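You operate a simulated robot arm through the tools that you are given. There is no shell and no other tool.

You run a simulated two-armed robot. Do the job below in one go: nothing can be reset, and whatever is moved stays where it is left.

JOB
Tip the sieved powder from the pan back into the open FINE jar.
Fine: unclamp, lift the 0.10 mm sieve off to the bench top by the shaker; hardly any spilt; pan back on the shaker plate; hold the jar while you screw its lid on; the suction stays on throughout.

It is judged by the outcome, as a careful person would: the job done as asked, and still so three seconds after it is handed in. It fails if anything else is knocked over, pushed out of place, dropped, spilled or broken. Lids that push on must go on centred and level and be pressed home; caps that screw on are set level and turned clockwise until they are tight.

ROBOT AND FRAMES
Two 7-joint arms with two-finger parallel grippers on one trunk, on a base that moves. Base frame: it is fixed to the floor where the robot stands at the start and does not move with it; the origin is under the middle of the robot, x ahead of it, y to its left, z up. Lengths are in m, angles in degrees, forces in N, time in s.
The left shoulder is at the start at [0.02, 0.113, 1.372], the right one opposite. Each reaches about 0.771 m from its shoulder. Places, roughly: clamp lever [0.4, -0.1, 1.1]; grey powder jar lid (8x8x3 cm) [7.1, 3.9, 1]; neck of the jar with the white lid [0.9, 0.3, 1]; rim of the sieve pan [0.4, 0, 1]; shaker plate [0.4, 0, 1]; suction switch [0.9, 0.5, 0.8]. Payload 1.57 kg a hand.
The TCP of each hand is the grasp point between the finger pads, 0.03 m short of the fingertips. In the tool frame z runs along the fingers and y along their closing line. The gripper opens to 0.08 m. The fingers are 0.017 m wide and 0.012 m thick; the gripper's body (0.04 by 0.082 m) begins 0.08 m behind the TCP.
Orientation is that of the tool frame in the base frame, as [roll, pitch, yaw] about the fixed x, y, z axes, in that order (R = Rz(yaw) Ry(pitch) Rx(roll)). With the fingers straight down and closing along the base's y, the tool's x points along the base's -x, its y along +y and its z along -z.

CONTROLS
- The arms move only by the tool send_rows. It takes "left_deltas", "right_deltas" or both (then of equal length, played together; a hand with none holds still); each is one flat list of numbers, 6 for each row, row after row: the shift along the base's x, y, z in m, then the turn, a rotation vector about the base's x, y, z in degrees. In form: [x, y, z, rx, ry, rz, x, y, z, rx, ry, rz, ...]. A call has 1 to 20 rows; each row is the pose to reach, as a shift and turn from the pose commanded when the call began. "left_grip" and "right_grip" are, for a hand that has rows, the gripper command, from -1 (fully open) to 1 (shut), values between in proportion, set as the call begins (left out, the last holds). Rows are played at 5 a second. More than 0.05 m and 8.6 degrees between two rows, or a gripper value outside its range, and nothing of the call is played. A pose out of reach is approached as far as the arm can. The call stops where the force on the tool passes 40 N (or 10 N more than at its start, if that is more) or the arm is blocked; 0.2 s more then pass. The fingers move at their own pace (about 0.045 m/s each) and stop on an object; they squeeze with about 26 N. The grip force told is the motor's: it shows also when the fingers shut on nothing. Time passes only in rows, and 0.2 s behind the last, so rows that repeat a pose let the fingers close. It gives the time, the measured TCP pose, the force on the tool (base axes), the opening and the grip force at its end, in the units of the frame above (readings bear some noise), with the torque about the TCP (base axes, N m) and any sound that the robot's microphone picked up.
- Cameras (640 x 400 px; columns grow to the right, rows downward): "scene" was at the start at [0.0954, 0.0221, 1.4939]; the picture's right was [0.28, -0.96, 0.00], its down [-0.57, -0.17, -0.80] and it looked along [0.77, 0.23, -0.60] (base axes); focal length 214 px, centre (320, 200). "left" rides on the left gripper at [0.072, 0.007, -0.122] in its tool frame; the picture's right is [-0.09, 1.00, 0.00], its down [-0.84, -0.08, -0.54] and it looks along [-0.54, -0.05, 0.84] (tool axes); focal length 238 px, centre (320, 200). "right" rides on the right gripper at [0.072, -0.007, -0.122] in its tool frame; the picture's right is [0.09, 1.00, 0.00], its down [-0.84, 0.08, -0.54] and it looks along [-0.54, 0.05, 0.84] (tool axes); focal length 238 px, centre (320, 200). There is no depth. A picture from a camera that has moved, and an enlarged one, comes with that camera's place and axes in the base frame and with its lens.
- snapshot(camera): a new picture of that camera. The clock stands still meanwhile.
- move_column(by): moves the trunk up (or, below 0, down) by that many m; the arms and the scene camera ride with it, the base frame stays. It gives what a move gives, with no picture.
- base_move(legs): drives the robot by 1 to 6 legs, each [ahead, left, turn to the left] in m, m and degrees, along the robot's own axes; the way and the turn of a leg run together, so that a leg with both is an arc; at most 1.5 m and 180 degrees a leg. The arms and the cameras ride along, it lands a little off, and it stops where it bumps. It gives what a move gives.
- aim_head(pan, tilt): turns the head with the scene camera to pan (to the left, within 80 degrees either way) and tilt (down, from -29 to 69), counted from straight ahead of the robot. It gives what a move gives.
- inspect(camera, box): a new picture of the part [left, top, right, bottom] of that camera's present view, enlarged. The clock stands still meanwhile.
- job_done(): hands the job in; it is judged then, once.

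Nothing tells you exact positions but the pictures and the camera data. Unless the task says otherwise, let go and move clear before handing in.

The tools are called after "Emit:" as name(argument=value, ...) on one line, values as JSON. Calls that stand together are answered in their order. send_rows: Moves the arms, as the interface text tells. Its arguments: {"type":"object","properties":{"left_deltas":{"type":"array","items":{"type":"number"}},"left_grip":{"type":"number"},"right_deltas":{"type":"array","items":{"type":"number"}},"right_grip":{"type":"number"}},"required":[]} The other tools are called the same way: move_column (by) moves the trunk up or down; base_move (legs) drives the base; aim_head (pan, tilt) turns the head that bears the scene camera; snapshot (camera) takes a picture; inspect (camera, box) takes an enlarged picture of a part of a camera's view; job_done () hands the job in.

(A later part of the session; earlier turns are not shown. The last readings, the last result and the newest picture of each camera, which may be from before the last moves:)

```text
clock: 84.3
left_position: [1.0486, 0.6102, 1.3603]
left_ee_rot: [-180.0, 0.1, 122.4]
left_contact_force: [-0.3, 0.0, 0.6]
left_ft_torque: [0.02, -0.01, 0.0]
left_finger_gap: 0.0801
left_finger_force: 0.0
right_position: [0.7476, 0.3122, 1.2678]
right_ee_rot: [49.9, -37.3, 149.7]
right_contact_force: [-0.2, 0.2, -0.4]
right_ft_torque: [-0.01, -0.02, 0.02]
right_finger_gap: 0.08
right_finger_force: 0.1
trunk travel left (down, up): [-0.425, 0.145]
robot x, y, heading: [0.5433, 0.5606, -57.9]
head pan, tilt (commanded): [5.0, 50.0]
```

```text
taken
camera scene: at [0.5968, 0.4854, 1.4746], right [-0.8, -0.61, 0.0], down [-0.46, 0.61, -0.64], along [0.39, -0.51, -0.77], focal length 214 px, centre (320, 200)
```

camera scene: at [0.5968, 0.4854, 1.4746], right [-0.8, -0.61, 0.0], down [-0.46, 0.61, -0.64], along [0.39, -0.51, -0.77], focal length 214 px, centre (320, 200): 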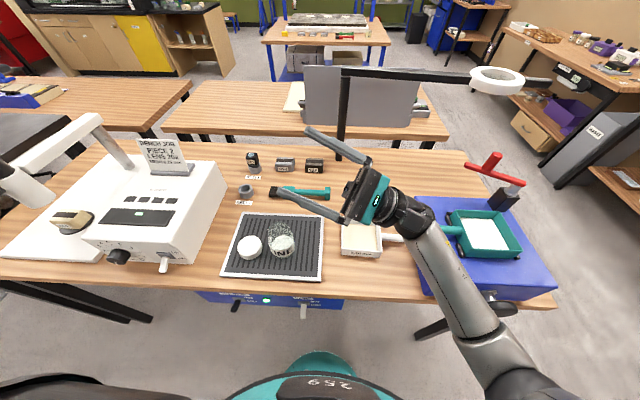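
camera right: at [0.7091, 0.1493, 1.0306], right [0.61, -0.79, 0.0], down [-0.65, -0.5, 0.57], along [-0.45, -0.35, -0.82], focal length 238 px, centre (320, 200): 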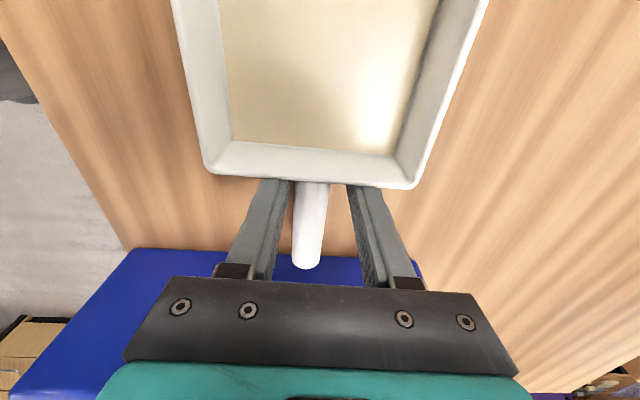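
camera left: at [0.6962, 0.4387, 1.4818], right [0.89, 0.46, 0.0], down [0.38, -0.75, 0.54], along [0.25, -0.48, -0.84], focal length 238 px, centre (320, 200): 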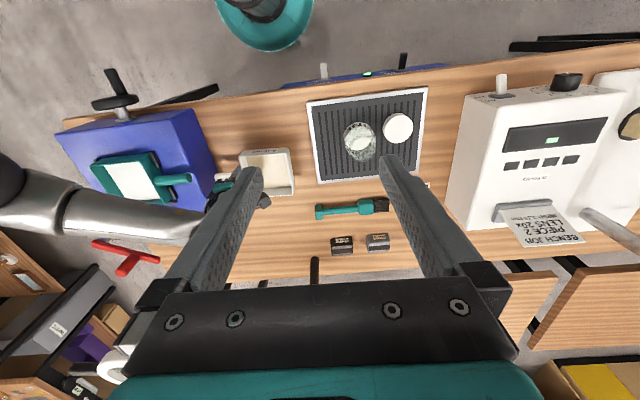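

The full 120° pour rotation is reachable. I'll rotate back, shift the base another 8 cm left for more margin, and then take the right hand to the pan handle.

Emit:
send_rows(right_deltas=[0, 0, 0, -4.28, 6.76, 0, 0, 0, 0, -8.55, 13.52, 0, 0, 0, 0, -12.83, 20.29, 0, 0, 0, 0, -17.1, 27.05, 0, 0, 0, 0, -21.38, 33.81, 0, 0, 0, 0, -25.65, 40.57, 0, 0, 0, 0, -29.93, 47.34, 0, 0, 0, 0, -34.2, 54.1, 0, 0, 0, 0, -38.48, 60.86, 0, 0, 0, 0, -42.75, 67.62, 0, 0, 0, 0, -47.03, 74.39, 0, 0, 0, 0, -51.3, 81.15, 0, 0, 0, 0, -55.58, 87.91, 0, 0, 0, 0, -59.85, 94.67, 0, 0, 0, 0, -64.13, 101.44, 0, 0, 0, 0, -64.13, 101.44, 0])

Emit:
base_move(legs=[[0, 0.08, 0]])

Emit:
aim_head(pan=-20, tilt=50)

Emit:
snapshot(camera="scene")

```text
clock: 87.7
left_position: [1.0477, 0.6096, 1.3603]
left_ee_rot: [-180.0, 0.1, 122.4]
left_contact_force: [-1.3, -0.1, -0.1]
left_ft_torque: [0.03, -0.01, 0.0]
left_finger_gap: 0.0802
left_finger_force: 0.1
right_position: [0.7465, 0.3116, 1.2681]
right_ee_rot: [179.9, -0.8, 77.2]
right_contact_force: [0.6, 0.0, 0.1]
right_ft_torque: [0.04, -0.03, 0.05]
right_finger_gap: 0.0799
right_finger_force: 0.1
trunk travel left (down, up): [-0.425, 0.145]
robot x, y, heading: [0.5441, 0.5617, -57.7]
head pan, tilt (commanded): [5.0, 50.0]
```

```text
clock: 88.7
left_position: [1.115, 0.6539, 1.3597]
left_ee_rot: [180.0, 0.1, 122.4]
left_contact_force: [0.8, 0.8, -0.1]
left_ft_torque: [-0.01, 0.02, -0.04]
left_finger_gap: 0.08
left_finger_force: 0.2
right_position: [0.8165, 0.355, 1.27]
right_ee_rot: [179.9, -0.7, 77.2]
right_contact_force: [0.5, 0.3, 0.6]
right_ft_torque: [0.02, 0.03, 0.05]
right_finger_gap: 0.08
right_finger_force: 0.1
trunk travel left (down, up): [-0.425, 0.145]
robot x, y, heading: [0.6123, 0.5974, -57.6]
head pan, tilt (commanded): [5.0, 50.0]
```

```text
clock: 89.6
left_position: [1.1157, 0.6534, 1.3605]
left_ee_rot: [179.9, 0.1, 122.5]
left_contact_force: [-0.4, 0.3, 0.6]
left_ft_torque: [0.02, -0.03, 0.03]
left_finger_gap: 0.0799
left_finger_force: 0.1
right_position: [0.8134, 0.3552, 1.2688]
right_ee_rot: [179.9, -0.7, 77.3]
right_contact_force: [-0.2, 0.1, 0.3]
right_ft_torque: [0.0, 0.02, -0.01]
right_finger_gap: 0.0801
right_finger_force: 0.0
trunk travel left (down, up): [-0.425, 0.145]
robot x, y, heading: [0.6082, 0.5958, -57.6]
head pan, tilt (commanded): [-20.0, 50.0]
```

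```text
taken
camera scene: at [0.6341, 0.5142, 1.4746], right [-0.98, -0.22, 0.0], down [-0.16, 0.75, -0.64], along [0.14, -0.63, -0.77], focal length 214 px, centre (320, 200)
```

scene: 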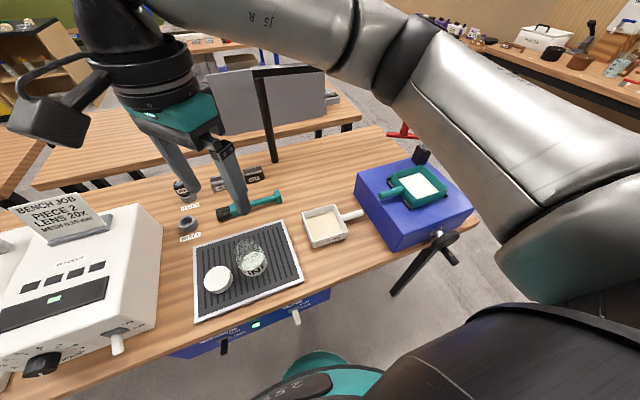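

Emit:
send_rows(right_deltas=[-0.0312, -0.0293, -0.005, 0, 0, -4.5, -0.0624, -0.0587, -0.01, 0, 0, -9, -0.0936, -0.088, -0.015, 0, 0, -13.5, -0.1248, -0.1174, -0.02, 0, 0, -18, -0.156, -0.1467, -0.025, 0, 0, -22.5, -0.1872, -0.176, -0.03, 0, 0, -27, -0.2184, -0.2054, -0.035, 0, 0, -31.5, -0.2496, -0.2347, -0.04, 0, 0, -36, -0.2808, -0.2641, -0.05, 0, 0, -40.5, -0.312, -0.2934, -0.07, 0, 0, -45, -0.312, -0.2934, -0.07, 0, 0, -45])

Emit:
snapshot(camera="right")

Emit:
snapshot(camera="scene")

```text
clock: 92.0
left_position: [1.1152, 0.6547, 1.3595]
left_ee_rot: [179.9, 0.2, 122.4]
left_contact_force: [-0.2, 0.2, -0.1]
left_ft_torque: [-0.02, -0.02, 0.01]
left_finger_gap: 0.0803
left_finger_force: 0.1
right_position: [0.5047, 0.061, 1.2001]
right_ee_rot: [179.9, -0.6, 32.3]
right_contact_force: [-0.1, 0.4, 0.3]
right_ft_torque: [0.0, 0.02, 0.02]
right_finger_gap: 0.0799
right_finger_force: 0.1
trunk travel left (down, up): [-0.425, 0.145]
robot x, y, heading: [0.6102, 0.6013, -57.4]
head pan, tilt (commanded): [-20.0, 50.0]
```

```text
taken
camera right: at [0.563, 0.102, 1.3209], right [0.61, -0.79, 0.0], down [-0.67, -0.51, 0.53], along [-0.42, -0.33, -0.85], focal length 238 px, centre (320, 200)
```

right: 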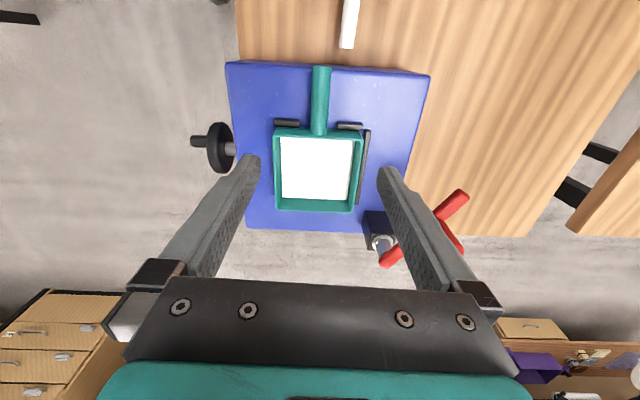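

```text
taken
camera scene: at [0.6344, 0.5145, 1.4746], right [-0.98, -0.21, 0.0], down [-0.16, 0.75, -0.64], along [0.14, -0.63, -0.77], focal length 214 px, centre (320, 200)
```

scene: 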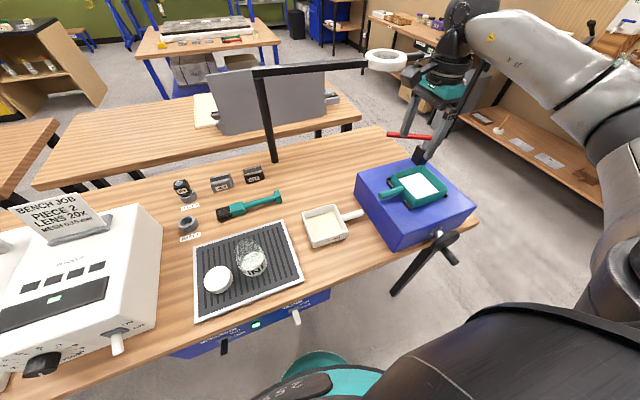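

Emit:
inspect(camera="scene", box=[350, 140, 490, 250])

Emit:
inspect(camera="right", box=[220, 50, 440, 240])

```text
3.64 times, centred on (420, 195) of scene
camera zoom: at [0.6344, 0.5145, 1.4746], right [-0.98, -0.21, 0.0], down [-0.16, 0.75, -0.64], along [0.14, -0.63, -0.77], focal length 780 px, centre (-44, 218)
```

zoom: 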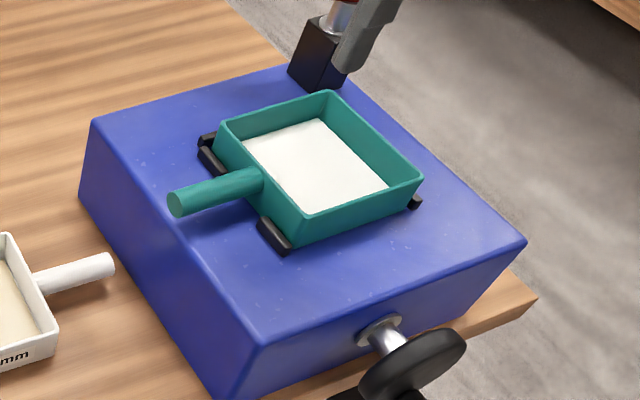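

```text
2.11 times, centred on (330, 145) of right
camera zoom: at [0.563, 0.102, 1.3209], right [0.61, -0.79, 0.0], down [-0.67, -0.51, 0.53], along [-0.42, -0.33, -0.85], focal length 502 px, centre (299, 316)
```

zoom: 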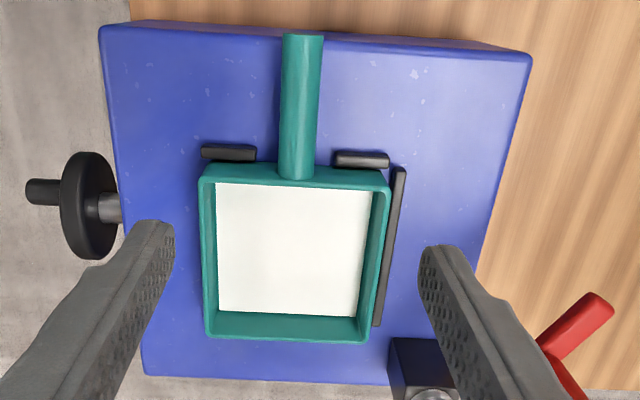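

Emit:
send_rows(right_deltas=[0.0017, 0.002, -0.035, 0, 0, 1.5, 0.0034, 0.004, -0.07, 0, 0, 3, 0.0034, 0.004, -0.11, 0, 0, 3, 0.0034, 0.004, -0.12, 0, 0, 3, 0.0034, 0.004, -0.12, 0, 0, 3], right_grip=0.05)

Emit:
snapshot(camera="right")

Emit:
inspect(camera="scene", box=[350, 120, 490, 230])

```text
clock: 93.2
left_position: [1.116, 0.6536, 1.3598]
left_ee_rot: [-180.0, 0.1, 122.3]
left_contact_force: [-1.2, 0.2, -0.2]
left_ft_torque: [0.01, 0.0, 0.0]
left_finger_gap: 0.0801
left_finger_force: 0.1
right_position: [0.5062, 0.0659, 1.0765]
right_ee_rot: [179.8, -0.7, 35.3]
right_contact_force: [-0.3, -0.5, -0.2]
right_ft_torque: [0.03, 0.01, -0.01]
right_finger_gap: 0.0379
right_finger_force: 0.0
trunk travel left (down, up): [-0.425, 0.145]
robot x, y, heading: [0.6105, 0.6029, -57.5]
head pan, tilt (commanded): [-20.0, 50.0]
```

```text
taken
camera right: at [0.5607, 0.111, 1.1993], right [0.65, -0.76, 0.0], down [-0.64, -0.55, 0.53], along [-0.4, -0.35, -0.85], focal length 238 px, centre (320, 200)
```

right: 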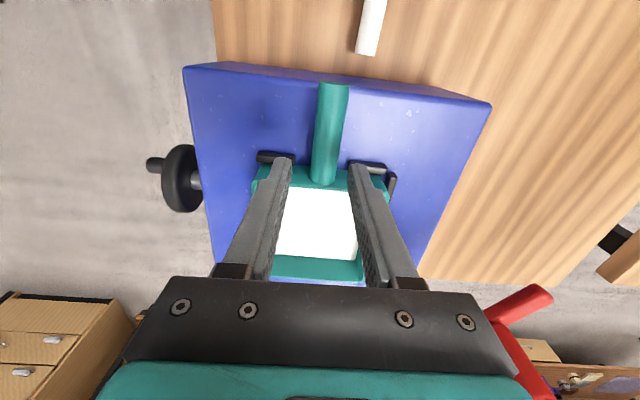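

```text
3.64 times, centred on (420, 175) of scene
camera zoom: at [0.6339, 0.514, 1.4746], right [-0.98, -0.21, 0.0], down [-0.16, 0.75, -0.64], along [0.14, -0.63, -0.77], focal length 780 px, centre (-44, 291)
```

zoom: 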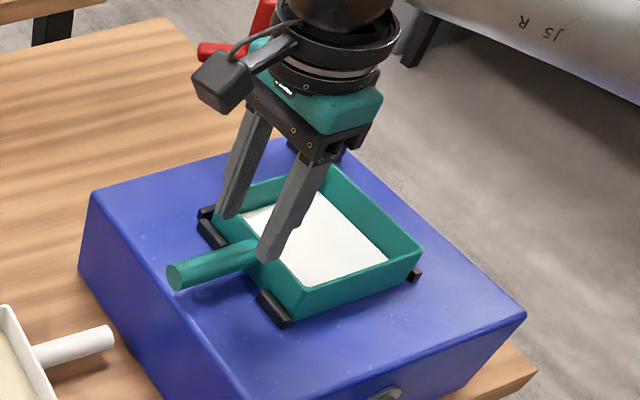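

Emit:
send_rows(right_deltas=[-0.0013, -0.0052, 0, 0, 0, 0, -0.0013, -0.0052, -0.02, 0, 0, 0, -0.0013, -0.0052, -0.038, 0, 0, 0, -0.0013, -0.0052, -0.0475, 0, 0, 0, -0.0013, -0.0052, -0.0475, 0, 0, 0])

Emit:
inspect(camera="right", box=[210, 60, 430, 300])

Emit:
inspect(camera="scene", box=[360, 150, 460, 230])

```text
clock: 94.4
left_position: [1.1148, 0.6546, 1.3603]
left_ee_rot: [180.0, 0.2, 122.3]
left_contact_force: [-0.3, -0.7, -0.4]
left_ft_torque: [-0.02, -0.05, -0.01]
left_finger_gap: 0.08
left_finger_force: 0.1
right_position: [0.5044, 0.0601, 1.0312]
right_ee_rot: [179.9, -0.8, 35.3]
right_contact_force: [-0.8, -0.2, 0.0]
right_ft_torque: [-0.01, -0.05, 0.05]
right_finger_gap: 0.0382
right_finger_force: 0.0
trunk travel left (down, up): [-0.425, 0.145]
robot x, y, heading: [0.6078, 0.5995, -57.5]
head pan, tilt (commanded): [-20.0, 50.0]
```

```text
1.67 times, centred on (320, 180) of right
camera zoom: at [0.5587, 0.1047, 1.1524], right [0.65, -0.76, 0.0], down [-0.64, -0.55, 0.53], along [-0.4, -0.35, -0.85], focal length 397 px, centre (320, 233)
```

zoom: 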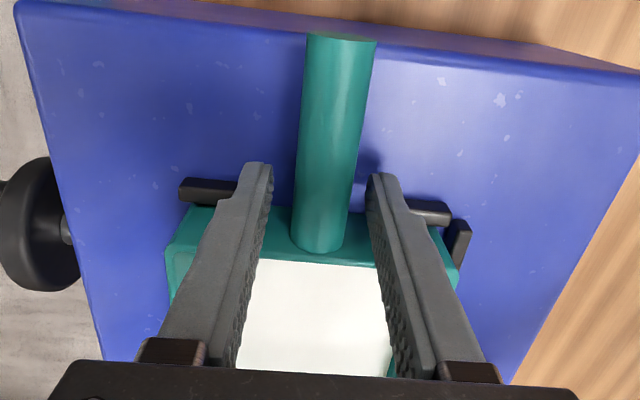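

```text
5.00 times, centred on (410, 190) of scene
camera zoom: at [0.6338, 0.5141, 1.4746], right [-0.98, -0.21, 0.0], down [-0.16, 0.75, -0.64], along [0.14, -0.63, -0.77], focal length 1072 px, centre (-130, 250)
```

zoom: 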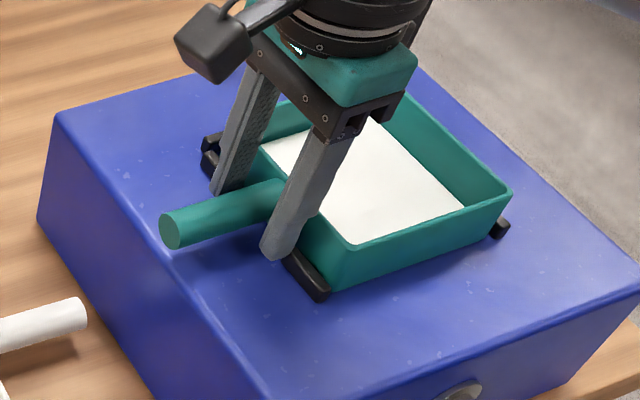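

Emit:
send_rows(right_deltas=[0.0005, -0.001, 0, 0, 0, 0, 0.0005, -0.001, 0, 0, 0, 0, 0.0005, -0.001, 0, 0, 0, 0, 0.0005, -0.001, 0, 0, 0, 0, 0.0005, -0.001, 0, 0, 0, 0], right_grip=1)

Emit:
inspect(camera="right", box=[210, 60, 430, 300])

```text
clock: 95.6
left_position: [1.1156, 0.6536, 1.3598]
left_ee_rot: [180.0, 0.0, 122.5]
left_contact_force: [-0.8, 0.8, -0.4]
left_ft_torque: [0.0, -0.01, -0.03]
left_finger_gap: 0.0802
left_finger_force: 0.0
right_position: [0.5035, 0.0575, 1.031]
right_ee_rot: [179.8, -0.8, 35.3]
right_contact_force: [0.4, 0.0, -0.1]
right_ft_torque: [0.03, -0.05, 0.0]
right_finger_gap: 0.0212
right_finger_force: 26.2
trunk travel left (down, up): [-0.425, 0.145]
robot x, y, heading: [0.612, 0.5978, -57.5]
head pan, tilt (commanded): [-20.0, 50.0]
```

```text
1.67 times, centred on (320, 180) of right
camera zoom: at [0.5588, 0.1034, 1.1525], right [0.65, -0.76, 0.0], down [-0.64, -0.55, 0.53], along [-0.4, -0.35, -0.85], focal length 397 px, centre (320, 233)
```

zoom: 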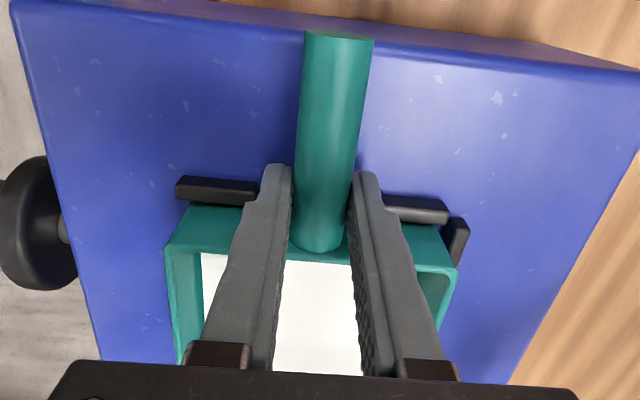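

The handle is gripped. I'll lift the pan very slowly and check for droop.

Emit:
send_rows(right_deltas=[0, 0, 0.002, 0, 0, 0, 0, 0, 0.004, 0, 0, 0, 0, 0, 0.006, 0, 0, 0, 0, 0, 0.008, 0, 0, 0, 0, 0, 0.01, 0, 0, 0, 0, 0, 0.012, 0, 0, 0])

Emit:
inspect(camera="scene", box=[360, 140, 460, 220])

Emit:
inspect(camera="right", box=[210, 60, 430, 300])

```text
clock: 97.0
left_position: [1.1157, 0.6547, 1.3603]
left_ee_rot: [180.0, 0.2, 122.5]
left_contact_force: [0.1, -0.3, 0.4]
left_ft_torque: [-0.02, 0.02, 0.0]
left_finger_gap: 0.0799
left_finger_force: 0.1
right_position: [0.5046, 0.0588, 1.0437]
right_ee_rot: [179.9, -0.8, 35.2]
right_contact_force: [-0.7, -0.2, -1.1]
right_ft_torque: [0.04, -0.04, 0.03]
right_finger_gap: 0.0212
right_finger_force: 25.9
trunk travel left (down, up): [-0.425, 0.145]
robot x, y, heading: [0.6107, 0.6014, -57.8]
head pan, tilt (commanded): [-20.0, 50.0]
```

```text
5.00 times, centred on (410, 180) of scene
camera zoom: at [0.6338, 0.514, 1.4745], right [-0.98, -0.21, 0.0], down [-0.16, 0.75, -0.64], along [0.14, -0.63, -0.77], focal length 1072 px, centre (-130, 300)
```

zoom: 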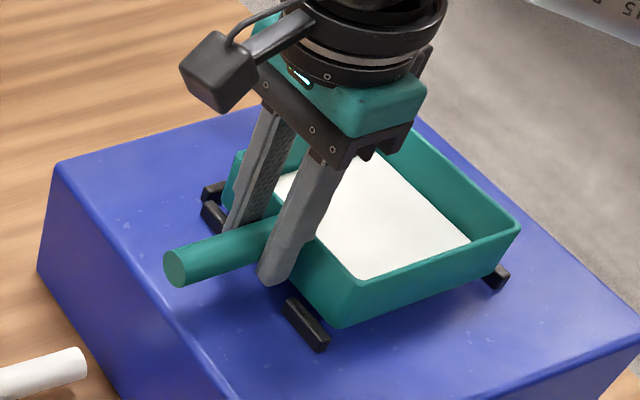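

```text
1.67 times, centred on (320, 180) of right
camera zoom: at [0.5589, 0.1043, 1.164], right [0.65, -0.76, 0.0], down [-0.65, -0.55, 0.53], along [-0.4, -0.35, -0.85], focal length 397 px, centre (320, 233)
```

zoom: 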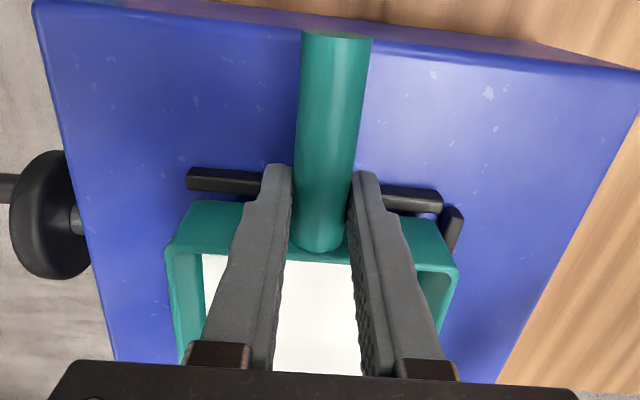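

The pan lifts level and light, with no slip. I'll raise it and carry it slowly toward the jar, keeping it level and turning the hand 42°.

Emit:
send_rows(right_deltas=[0, 0, 0.01, 0, 0, 0, 0, 0, 0.025, 0, 0, 0, 0, 0, 0.04, 0, 0, 0, 0, 0, 0.055, 0, 0, 0, 0, 0, 0.07, 0, 0, 0, 0, 0, 0.082, 0, 0, 0, 0, 0, 0.088, 0, 0, 0])

Emit:
send_rows(right_deltas=[0.008, 0.007, 0, 0, 0, 1, 0.024, 0.0204, 0, 0, 0, 2.5, 0.046, 0.0391, 0, 0, 0, 4.6, 0.07, 0.0595, 0, 0, 0, 6.9, 0.094, 0.08, 0, 0, 0, 9.2, 0.118, 0.1004, 0, 0, 0, 11.5, 0.142, 0.1208, 0, 0, 0, 13.8, 0.166, 0.1412, 0, 0, 0, 16, 0.19, 0.1617, 0, 0, 0, 18.3, 0.214, 0.1821, 0, 0, 0, 20.6, 0.238, 0.2025, 0, 0, 0, 22.9, 0.262, 0.2229, 0, 0, 0, 25.2, 0.286, 0.2433, 0, 0, 0, 27.5, 0.31, 0.2638, 0, 0, 0, 29.8, 0.334, 0.2842, 0, 0, 0, 32.1, 0.358, 0.3046, 0, 0, 0, 34.4, 0.382, 0.325, 0, 0, 0, 36.7, 0.406, 0.3454, 0, 0, 0, 39, 0.426, 0.3625, 0, 0, 0, 41, 0.4385, 0.3731, 0, 0, 0, 42.1])

Emit:
aim_head(pan=10, tilt=50)

Emit:
snapshot(camera="scene")

Emit:
snapshot(camera="right")

Emit:
snapshot(camera="left")

```text
clock: 98.6
left_position: [1.1151, 0.653, 1.36]
left_ee_rot: [179.9, 0.1, 122.3]
left_contact_force: [0.0, 0.4, 0.1]
left_ft_torque: [-0.02, 0.0, -0.04]
left_finger_gap: 0.0802
left_finger_force: 0.0
right_position: [0.505, 0.0567, 1.1299]
right_ee_rot: [180.0, -0.9, 35.3]
right_contact_force: [-0.2, 0.1, -0.3]
right_ft_torque: [0.03, -0.04, 0.0]
right_finger_gap: 0.0208
right_finger_force: 25.6
trunk travel left (down, up): [-0.425, 0.145]
robot x, y, heading: [0.6052, 0.6028, -57.8]
head pan, tilt (commanded): [-20.0, 50.0]
```

```text
clock: 102.8
left_position: [1.1143, 0.6544, 1.36]
left_ee_rot: [179.9, 0.1, 122.4]
left_contact_force: [-0.2, -0.1, 0.6]
left_ft_torque: [-0.01, 0.0, 0.01]
left_finger_gap: 0.0802
left_finger_force: 0.1
right_position: [0.9448, 0.4331, 1.1291]
right_ee_rot: [-180.0, -0.8, 77.4]
right_contact_force: [0.9, 0.1, -0.6]
right_ft_torque: [0.03, -0.04, -0.03]
right_finger_gap: 0.021
right_finger_force: 26.2
trunk travel left (down, up): [-0.425, 0.145]
robot x, y, heading: [0.6094, 0.5963, -57.8]
head pan, tilt (commanded): [-20.0, 50.0]
```

```text
clock: 103.8
left_position: [1.1163, 0.6535, 1.3602]
left_ee_rot: [-180.0, 0.2, 122.4]
left_contact_force: [0.5, -0.2, -0.2]
left_ft_torque: [0.0, 0.0, -0.02]
left_finger_gap: 0.0799
left_finger_force: 0.0
right_position: [0.9443, 0.4334, 1.1293]
right_ee_rot: [180.0, -0.7, 77.3]
right_contact_force: [0.5, 0.2, -0.6]
right_ft_torque: [0.04, -0.02, 0.04]
right_finger_gap: 0.0208
right_finger_force: 25.9
trunk travel left (down, up): [-0.425, 0.145]
robot x, y, heading: [0.6104, 0.5988, -57.8]
head pan, tilt (commanded): [10.0, 50.0]
```

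```text
taken
camera scene: at [0.6692, 0.5323, 1.4745], right [-0.74, -0.67, 0.0], down [-0.52, 0.57, -0.64], along [0.43, -0.48, -0.77], focal length 214 px, centre (320, 200)
```

scene: 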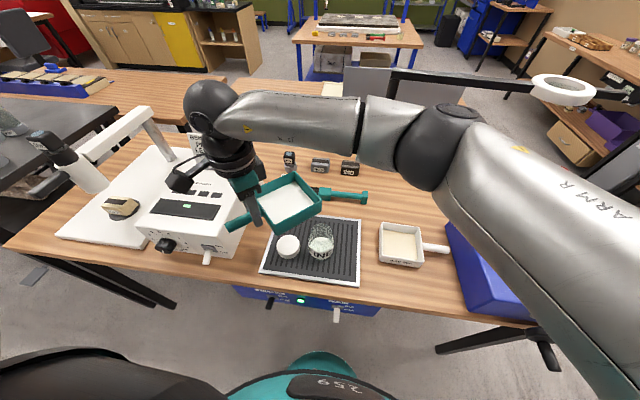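

```text
taken
camera right: at [0.9537, 0.5016, 1.2508], right [0.99, -0.13, 0.0], down [-0.11, -0.84, 0.53], along [-0.07, -0.53, -0.85], focal length 238 px, centre (320, 200)
```

right: 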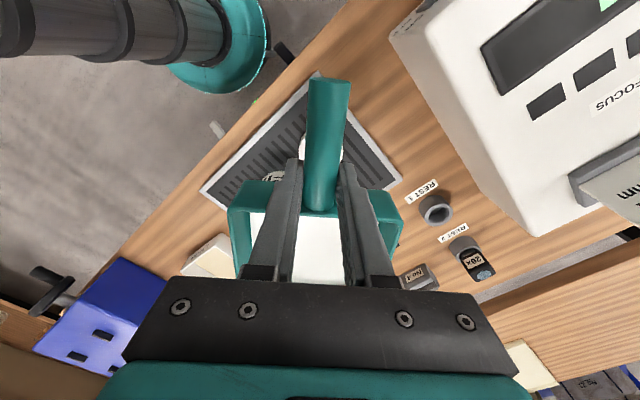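

```text
taken
camera left: at [1.0831, 0.7177, 1.4821], right [0.89, 0.46, 0.0], down [0.38, -0.75, 0.54], along [0.25, -0.48, -0.84], focal length 238 px, centre (320, 200)
```

left: 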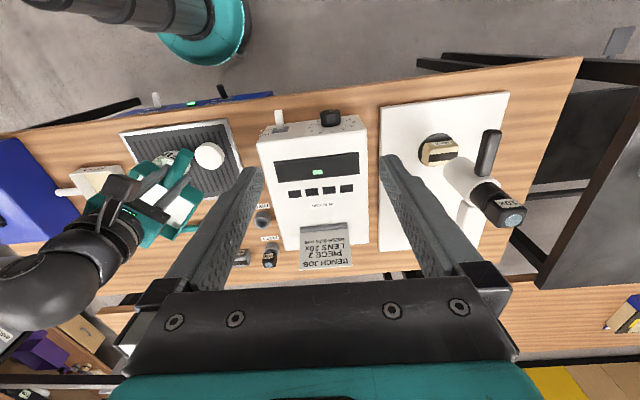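

Emit:
inspect(camera="scene", box=[250, 190, 390, 300])

Emit:
inspect(camera="left", box=[90, 100, 270, 250])

```text
3.64 times, centred on (320, 245) of scene
camera zoom: at [0.6692, 0.5323, 1.4745], right [-0.74, -0.67, 0.0], down [-0.52, 0.57, -0.64], along [0.43, -0.48, -0.77], focal length 780 px, centre (320, 36)
```

zoom: 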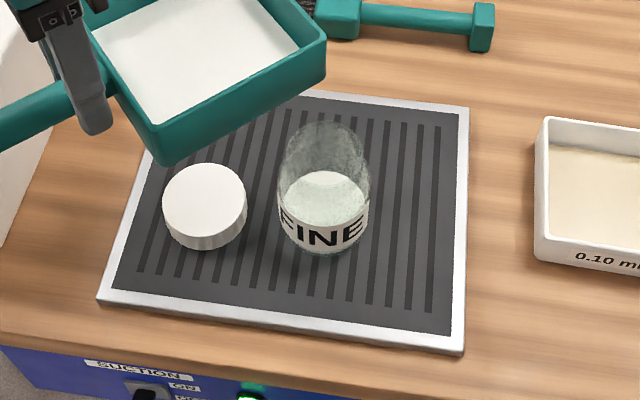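

```text
2.67 times, centred on (180, 175) of left
camera zoom: at [1.0831, 0.7177, 1.4821], right [0.89, 0.46, 0.0], down [0.38, -0.75, 0.54], along [0.25, -0.48, -0.84], focal length 636 px, centre (693, 267)
```

zoom: 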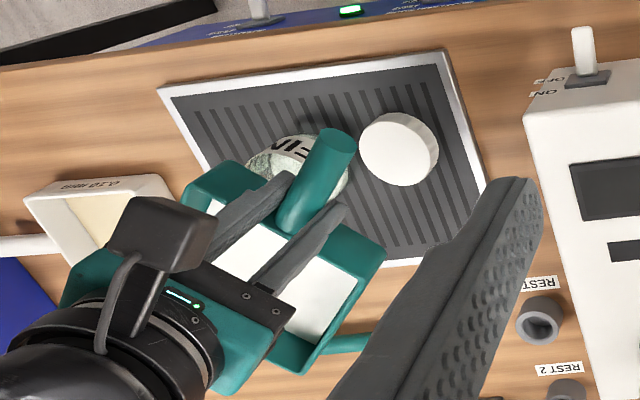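

Emit:
inspect(camera="scene", box=[300, 210, 345, 255])

```text
8.89 times, centred on (322, 232) of scene
camera zoom: at [0.6692, 0.5323, 1.4745], right [-0.74, -0.67, 0.0], down [-0.52, 0.57, -0.64], along [0.43, -0.48, -0.77], focal length 1906 px, centre (298, -89)
```

zoom: 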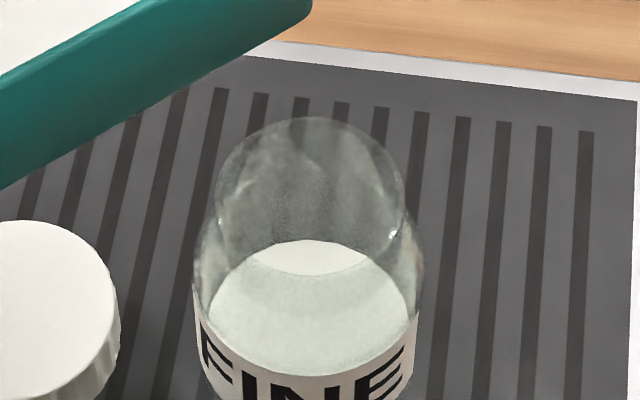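

The pan corner is right over the jar mouth (mouth centre about [0.860, 0.316], top z ≈ 1.00, ~5 cm wide). I'll lower and begin tilting about that corner, stopping at 25–30° to check.

Emit:
send_rows(right_deltas=[0.0029, -0.0017, -0.015, 0, 0, 0, 0.0029, -0.0017, -0.035, 0, 0, 0, 0.0029, -0.0017, -0.05, 0, 0, 0, 0.0029, -0.0017, -0.056, 0, 0, 0, 0.0026, -0.0019, -0.0448, 2.67, -4.23, 0, 0.0015, -0.0026, -0.0367, 5.34, -8.45, 0, -0.0004, -0.0038, -0.0272, 8.02, -12.68, 0, -0.003, -0.0054, -0.0181, 10.69, -16.91, 0, -0.0066, -0.0077, -0.0096, 13.36, -21.13, 0])

Emit:
inspect(camera="scene", box=[240, 160, 380, 270])

Emit:
inspect(camera="left", box=[90, 100, 270, 250])

```text
clock: 105.8
left_position: [1.1151, 0.6521, 1.3598]
left_ee_rot: [-180.0, 0.1, 122.5]
left_contact_force: [-1.1, -0.3, -0.2]
left_ft_torque: [0.02, 0.01, 0.01]
left_finger_gap: 0.08
left_finger_force: 0.2
right_position: [0.9342, 0.4241, 1.122]
right_ee_rot: [161.5, -18.0, 80.5]
right_contact_force: [0.5, 0.7, -1.5]
right_ft_torque: [0.02, -0.03, 0.0]
right_finger_gap: 0.0208
right_finger_force: 26.5
trunk travel left (down, up): [-0.425, 0.145]
robot x, y, heading: [0.6116, 0.6007, -57.3]
head pan, tilt (commanded): [10.0, 50.0]
```

```text
3.64 times, centred on (310, 215) of scene
camera zoom: at [0.6687, 0.532, 1.4746], right [-0.74, -0.67, 0.0], down [-0.52, 0.57, -0.64], along [0.43, -0.47, -0.77], focal length 780 px, centre (356, 146)
```

zoom: 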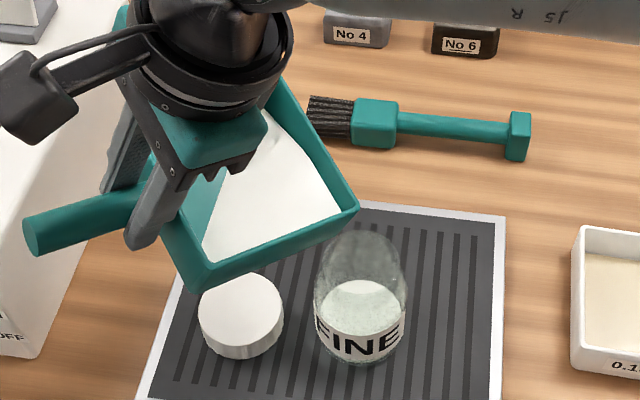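

```text
2.67 times, centred on (180, 175) of left
camera zoom: at [1.0826, 0.7174, 1.4824], right [0.89, 0.46, 0.0], down [0.38, -0.75, 0.54], along [0.25, -0.48, -0.84], focal length 636 px, centre (693, 267)
```

zoom: 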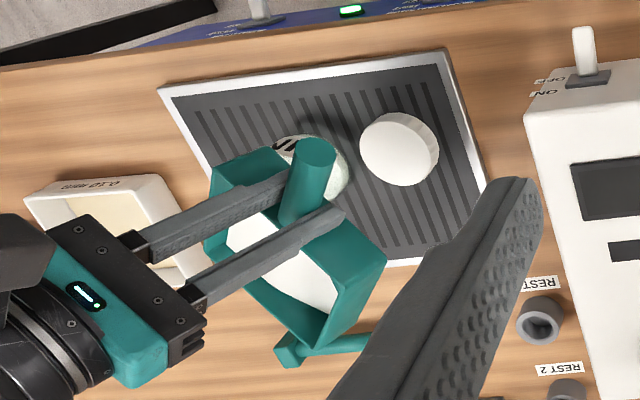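

Emit:
send_rows(right_deltas=[-0.0025, -0.0015, 0.004, 1.6, -2.54, 0, -0.0052, -0.0033, 0.0079, 3.21, -5.07, 0, -0.0081, -0.0051, 0.0111, 4.81, -7.61, 0, -0.0113, -0.0072, 0.0142, 6.41, -10.14, 0, -0.0148, -0.0094, 0.0165, 8.02, -12.68, 0, -0.0148, -0.0094, 0.0165, 8.02, -12.68, 0])

Emit:
inspect(camera="scene", box=[240, 160, 380, 270])

Emit:
inspect(camera="left", box=[120, 110, 240, 220])

```text
clock: 107.2
left_position: [1.1163, 0.6543, 1.36]
left_ee_rot: [-180.0, 0.1, 122.5]
left_contact_force: [-0.6, 0.6, 0.0]
left_ft_torque: [0.02, 0.01, 0.02]
left_finger_gap: 0.0801
left_finger_force: 0.0
right_position: [0.9225, 0.4157, 1.1375]
right_ee_rot: [149.0, -27.7, 85.3]
right_contact_force: [0.2, 1.0, -0.6]
right_ft_torque: [0.03, -0.02, -0.01]
right_finger_gap: 0.0207
right_finger_force: 26.1
trunk travel left (down, up): [-0.425, 0.145]
robot x, y, heading: [0.6117, 0.6012, -57.3]
head pan, tilt (commanded): [10.0, 50.0]
```

```text
3.64 times, centred on (310, 215) of scene
camera zoom: at [0.6695, 0.5325, 1.4745], right [-0.74, -0.67, 0.0], down [-0.52, 0.57, -0.64], along [0.43, -0.47, -0.77], focal length 780 px, centre (356, 146)
```

zoom: 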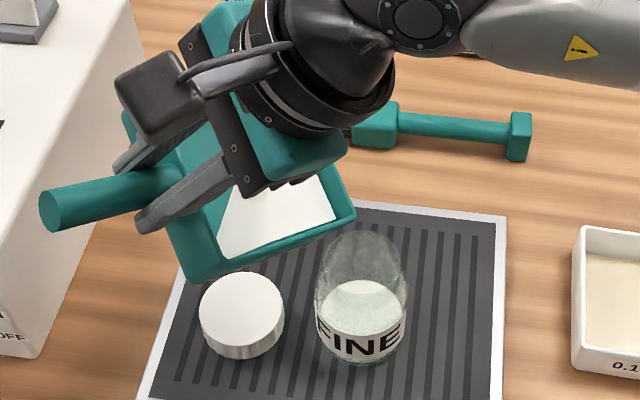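

```text
3.64 times, centred on (180, 165) of left
camera zoom: at [1.0834, 0.7179, 1.482], right [0.89, 0.46, 0.0], down [0.38, -0.75, 0.54], along [0.25, -0.48, -0.84], focal length 867 px, centre (829, 327)
```

zoom: 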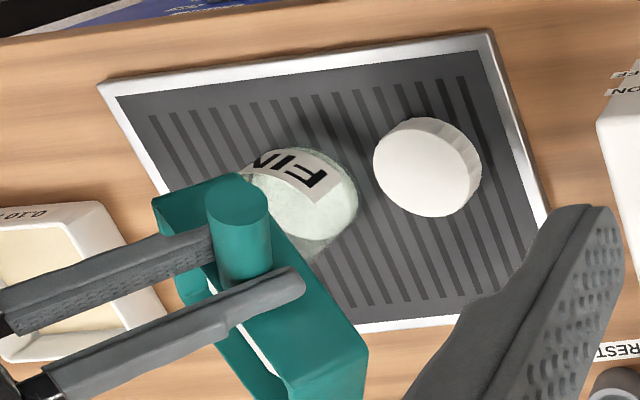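

Emit:
send_rows(right_deltas=[-0.0018, -0.0011, 0.0013, 0.8, -1.27, 0, -0.0036, -0.0023, 0.0025, 1.6, -2.54, 0, -0.0056, -0.0035, 0.0037, 2.4, -3.8, 0, -0.0076, -0.0048, 0.0049, 3.21, -5.07, 0, -0.0097, -0.0061, 0.0063, 4.0, -6.34, 0, -0.0117, -0.0074, 0.0076, 4.81, -7.61, 0, -0.0139, -0.0088, 0.0083, 5.6, -8.87, 0, -0.0161, -0.0102, 0.0089, 6.41, -10.14, 0, -0.0161, -0.0102, 0.0089, 6.41, -10.14, 0])

Emit:
inspect(camera="scene", box=[240, 160, 380, 270])

Emit:
inspect(camera="left", box=[120, 110, 240, 220])

```text
clock: 109.2
left_position: [1.1153, 0.6534, 1.36]
left_ee_rot: [-180.0, 0.0, 122.4]
left_contact_force: [-0.2, -0.1, 0.1]
left_ft_torque: [-0.02, -0.05, -0.03]
left_finger_gap: 0.0801
left_finger_force: 0.1
right_position: [0.9072, 0.4063, 1.1468]
right_ee_rot: [137.4, -34.4, 91.5]
right_contact_force: [0.3, 0.7, -0.3]
right_ft_torque: [-0.01, 0.01, -0.02]
right_finger_gap: 0.0207
right_finger_force: 26.1
trunk travel left (down, up): [-0.425, 0.145]
robot x, y, heading: [0.6111, 0.6001, -57.7]
head pan, tilt (commanded): [10.0, 50.0]
```

```text
3.64 times, centred on (310, 215) of scene
camera zoom: at [0.6694, 0.5324, 1.4745], right [-0.74, -0.67, 0.0], down [-0.52, 0.57, -0.64], along [0.43, -0.47, -0.77], focal length 780 px, centre (356, 146)
```

zoom: 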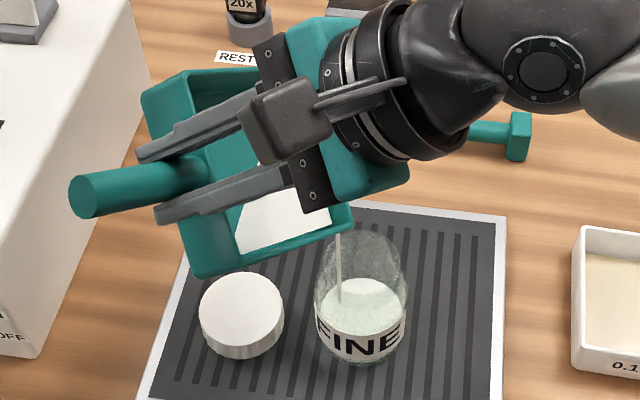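

```text
3.64 times, centred on (180, 165) of left
camera zoom: at [1.0833, 0.7178, 1.4821], right [0.89, 0.46, 0.0], down [0.38, -0.75, 0.54], along [0.25, -0.48, -0.84], focal length 867 px, centre (829, 327)
```

zoom: 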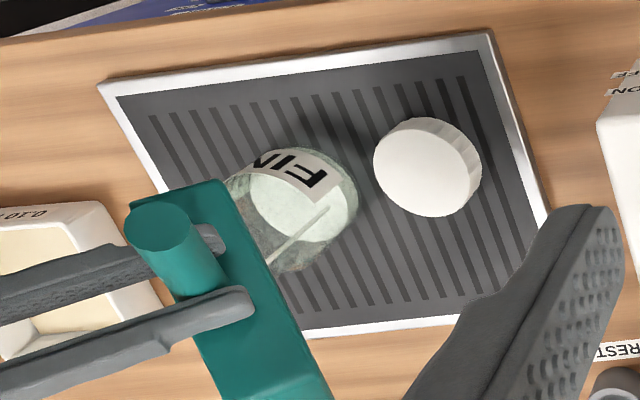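

Powder is streaming into the jar, entering about 1.6 cm left of the mouth centre. I'll shift the corner about 1 cm right to centre the stream and keep tilting gently.

Emit:
send_rows(right_deltas=[-0.0051, -0.0032, 0.0, 0, 0, 0, -0.0093, -0.0059, 0.0, 0, 0, 0, -0.0108, -0.0068, 0.0009, 0.53, -0.85, 0, -0.0123, -0.0077, 0.0017, 1.07, -1.69, 0, -0.0138, -0.0087, 0.0022, 1.6, -2.54, 0, -0.0153, -0.0097, 0.0026, 2.14, -3.38, 0])

Emit:
inspect(camera="scene", box=[250, 180, 370, 270])

Emit:
inspect(camera="left", box=[120, 110, 240, 220])

```text
clock: 110.6
left_position: [1.1156, 0.6535, 1.36]
left_ee_rot: [180.0, 0.2, 122.4]
left_contact_force: [0.4, -0.3, -1.3]
left_ft_torque: [0.02, -0.01, 0.0]
left_finger_gap: 0.0799
left_finger_force: 0.1
right_position: [0.8917, 0.3955, 1.1496]
right_ee_rot: [133.2, -36.5, 93.8]
right_contact_force: [0.0, 0.3, -0.9]
right_ft_torque: [0.01, 0.03, 0.0]
right_finger_gap: 0.0207
right_finger_force: 26.7
trunk travel left (down, up): [-0.425, 0.145]
robot x, y, heading: [0.6089, 0.6007, -57.5]
head pan, tilt (commanded): [10.0, 50.0]
```

```text
4.44 times, centred on (310, 225) of scene
camera zoom: at [0.6691, 0.5323, 1.4746], right [-0.74, -0.67, 0.0], down [-0.52, 0.57, -0.64], along [0.43, -0.47, -0.77], focal length 953 px, centre (364, 89)
```

zoom: 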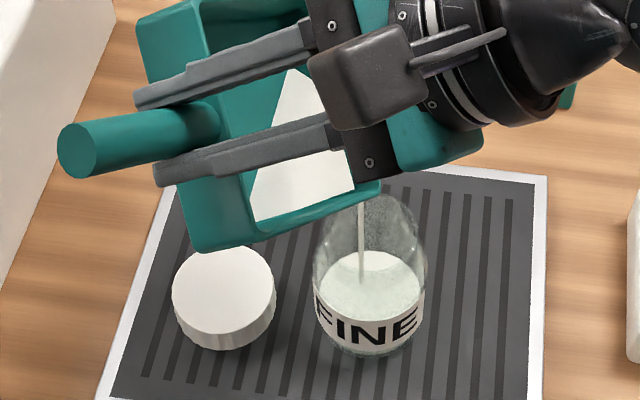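

```text
3.64 times, centred on (180, 165) of left
camera zoom: at [1.083, 0.7177, 1.4822], right [0.89, 0.46, 0.0], down [0.38, -0.75, 0.54], along [0.25, -0.48, -0.84], focal length 867 px, centre (829, 327)
```

zoom: 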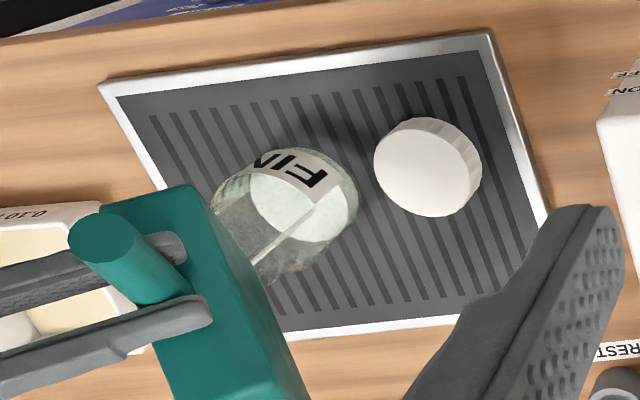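

Emit:
send_rows(right_deltas=[-0.0032, -0.002, 0.0007, 1.07, -1.69, 0, -0.0064, -0.0041, 0.0016, 2.14, -3.38, 0, -0.0096, -0.0061, 0.0024, 3.21, -5.07, 0, -0.013, -0.0082, 0.0026, 4.28, -6.76, 0, -0.0165, -0.0104, 0.0029, 5.34, -8.45, 0, -0.0199, -0.0126, 0.0033, 6.41, -10.14, 0])

Emit:
inspect(camera="scene", box=[250, 180, 370, 270])

Emit:
inspect(camera="left", box=[120, 110, 240, 220])

```text
clock: 112.0
left_position: [1.1149, 0.6531, 1.3608]
left_ee_rot: [180.0, 0.1, 122.5]
left_contact_force: [-0.4, -0.1, 0.1]
left_ft_torque: [-0.04, -0.01, -0.01]
left_finger_gap: 0.0799
left_finger_force: 0.0
right_position: [0.8708, 0.3829, 1.1512]
right_ee_rot: [119.0, -41.3, 102.8]
right_contact_force: [-0.4, -0.1, -1.7]
right_ft_torque: [0.07, 0.04, -0.01]
right_finger_gap: 0.0208
right_finger_force: 26.7
trunk travel left (down, up): [-0.425, 0.145]
robot x, y, heading: [0.6103, 0.6, -57.5]
head pan, tilt (commanded): [10.0, 50.0]
```

```text
4.44 times, centred on (310, 225) of scene
camera zoom: at [0.6691, 0.5324, 1.4746], right [-0.74, -0.67, 0.0], down [-0.52, 0.57, -0.64], along [0.43, -0.47, -0.77], focal length 953 px, centre (364, 89)
```

zoom: 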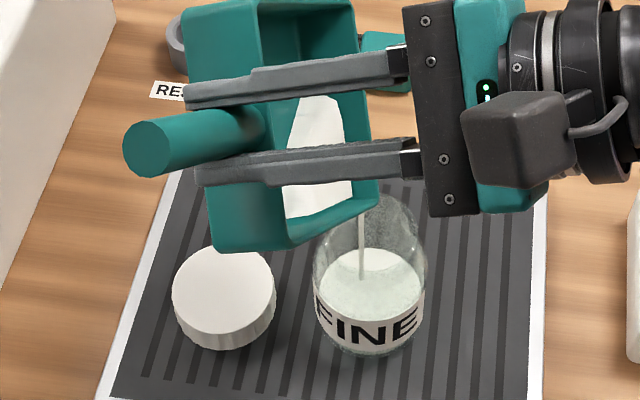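

```text
3.64 times, centred on (180, 165) of left
camera zoom: at [1.083, 0.7178, 1.4822], right [0.89, 0.46, 0.0], down [0.38, -0.75, 0.54], along [0.25, -0.48, -0.84], focal length 867 px, centre (829, 327)
```

zoom: 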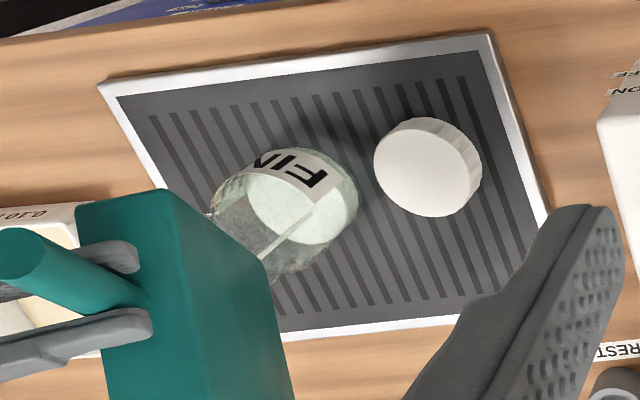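

Emit:
send_rows(right_deltas=[-0.0036, -0.0022, 0.0001, 1.07, -1.69, 0, -0.0071, -0.0045, 0.0001, 2.14, -3.38, 0, -0.0107, -0.0068, -0.0001, 3.21, -5.07, 0, -0.0144, -0.0091, -0.0001, 4.28, -6.76, 0, -0.0179, -0.0113, -0.0002, 5.34, -8.45, 0, -0.0216, -0.0137, -0.0007, 6.41, -10.14, 0, -0.0216, -0.0137, -0.0007, 6.41, -10.14, 0, -0.0216, -0.0137, -0.0007, 6.41, -10.14, 0, -0.0216, -0.0137, -0.0007, 6.41, -10.14, 0])

Emit:
inspect(camera="scene", box=[250, 180, 370, 270])

Emit:
inspect(camera="left", box=[120, 110, 240, 220])

```text
clock: 114.0
left_position: [1.1153, 0.6523, 1.3599]
left_ee_rot: [180.0, 0.1, 122.3]
left_contact_force: [-0.2, -0.1, -0.2]
left_ft_torque: [0.01, 0.03, -0.03]
left_finger_gap: 0.0799
left_finger_force: 0.0
right_position: [0.8493, 0.3703, 1.1514]
right_ee_rot: [103.2, -44.3, 113.5]
right_contact_force: [-1.0, 0.3, -0.3]
right_ft_torque: [0.0, 0.02, 0.0]
right_finger_gap: 0.021
right_finger_force: 26.9
trunk travel left (down, up): [-0.425, 0.145]
robot x, y, heading: [0.6091, 0.5995, -57.7]
head pan, tilt (commanded): [10.0, 50.0]
```

```text
4.44 times, centred on (310, 225) of scene
camera zoom: at [0.6693, 0.5324, 1.4745], right [-0.74, -0.67, 0.0], down [-0.52, 0.57, -0.64], along [0.43, -0.47, -0.77], focal length 953 px, centre (364, 89)
```

zoom: 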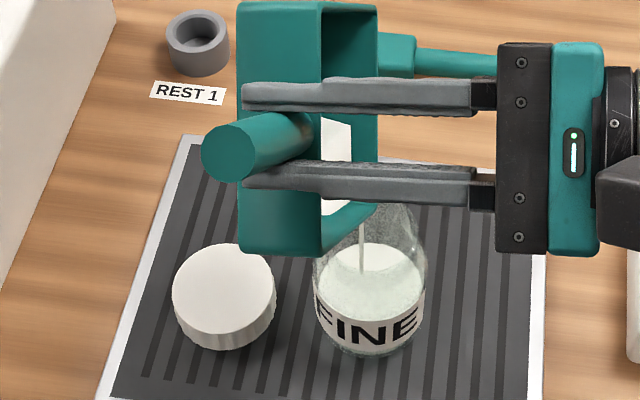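

```text
3.64 times, centred on (180, 165) of left
camera zoom: at [1.0832, 0.7177, 1.4821], right [0.89, 0.46, 0.0], down [0.38, -0.75, 0.54], along [0.25, -0.48, -0.84], focal length 867 px, centre (829, 327)
```

zoom: 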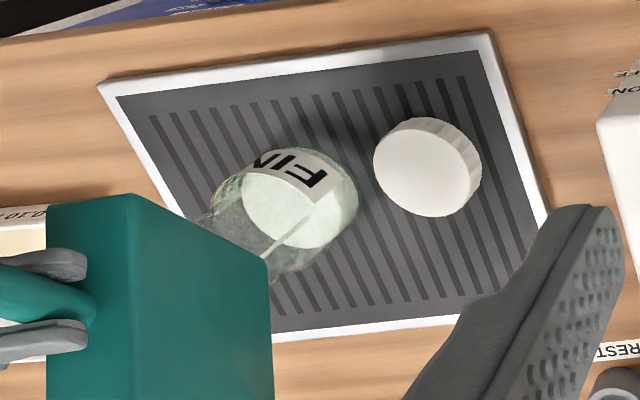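

Emit:
send_rows(right_deltas=[-0.0028, -0.0018, -0.0002, 0.8, -1.27, 0, -0.0057, -0.0036, -0.0005, 1.6, -2.54, 0, -0.0085, -0.0054, -0.0006, 2.4, -3.8, 0, -0.0113, -0.0072, -0.0007, 3.21, -5.07, 0, -0.0151, -0.0095, -0.0012, 4.28, -6.76, 0, -0.0189, -0.0119, -0.0018, 5.34, -8.45, 0, -0.0189, -0.0119, -0.0018, 5.34, -8.45, 0, -0.0189, -0.0119, -0.0018, 5.34, -8.45, 0, -0.0189, -0.0119, -0.0018, 5.34, -8.45, 0])

Emit:
inspect(camera="scene", box=[250, 180, 370, 270])

Emit:
inspect(camera="left", box=[120, 110, 240, 220])

```text
clock: 116.0
left_position: [1.1159, 0.6534, 1.3604]
left_ee_rot: [-180.0, 0.1, 122.4]
left_contact_force: [0.3, -0.9, 0.3]
left_ft_torque: [0.0, 0.03, -0.04]
left_finger_gap: 0.0801
left_finger_force: 0.1
right_position: [0.829, 0.3573, 1.1506]
right_ee_rot: [89.1, -45.0, 123.3]
right_contact_force: [0.5, 0.7, -0.3]
right_ft_torque: [0.05, 0.04, -0.01]
right_finger_gap: 0.0209
right_finger_force: 25.9
trunk travel left (down, up): [-0.425, 0.145]
robot x, y, heading: [0.6084, 0.6, -57.2]
head pan, tilt (commanded): [10.0, 50.0]
```

```text
4.44 times, centred on (310, 225) of scene
camera zoom: at [0.6693, 0.5324, 1.4745], right [-0.74, -0.67, 0.0], down [-0.52, 0.57, -0.64], along [0.43, -0.47, -0.77], focal length 953 px, centre (364, 89)
```

zoom: 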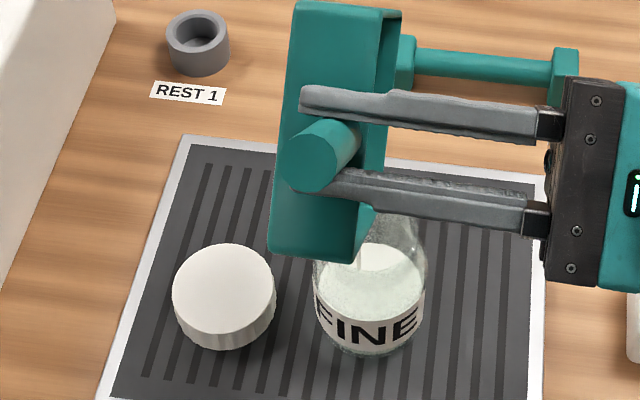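

```text
3.64 times, centred on (180, 165) of left
camera zoom: at [1.0832, 0.7177, 1.4821], right [0.89, 0.46, 0.0], down [0.38, -0.75, 0.54], along [0.25, -0.48, -0.84], focal length 867 px, centre (829, 327)
```

zoom: 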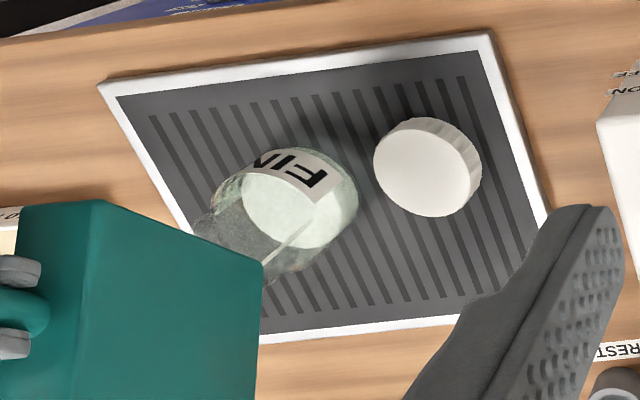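

Emit:
snapshot(camera="right")

Emit:
snapshot(camera="scene")

```text
taken
camera right: at [0.6974, 0.3363, 1.1944], right [0.34, -0.54, 0.77], down [-0.1, -0.83, -0.54], along [0.94, 0.11, -0.34], focal length 238 px, centre (320, 200)
```

right: 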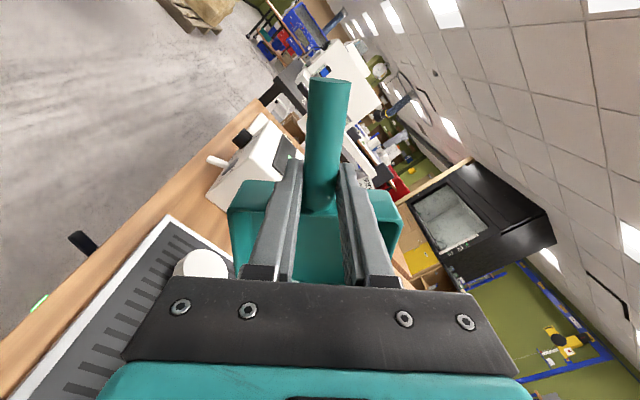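

```text
taken
camera scene: at [0.6693, 0.5324, 1.4745], right [-0.74, -0.67, 0.0], down [-0.52, 0.57, -0.64], along [0.43, -0.47, -0.77], focal length 214 px, centre (320, 200)
```

scene: 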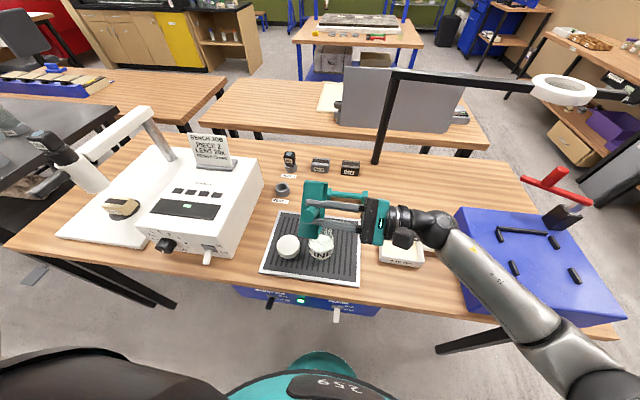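

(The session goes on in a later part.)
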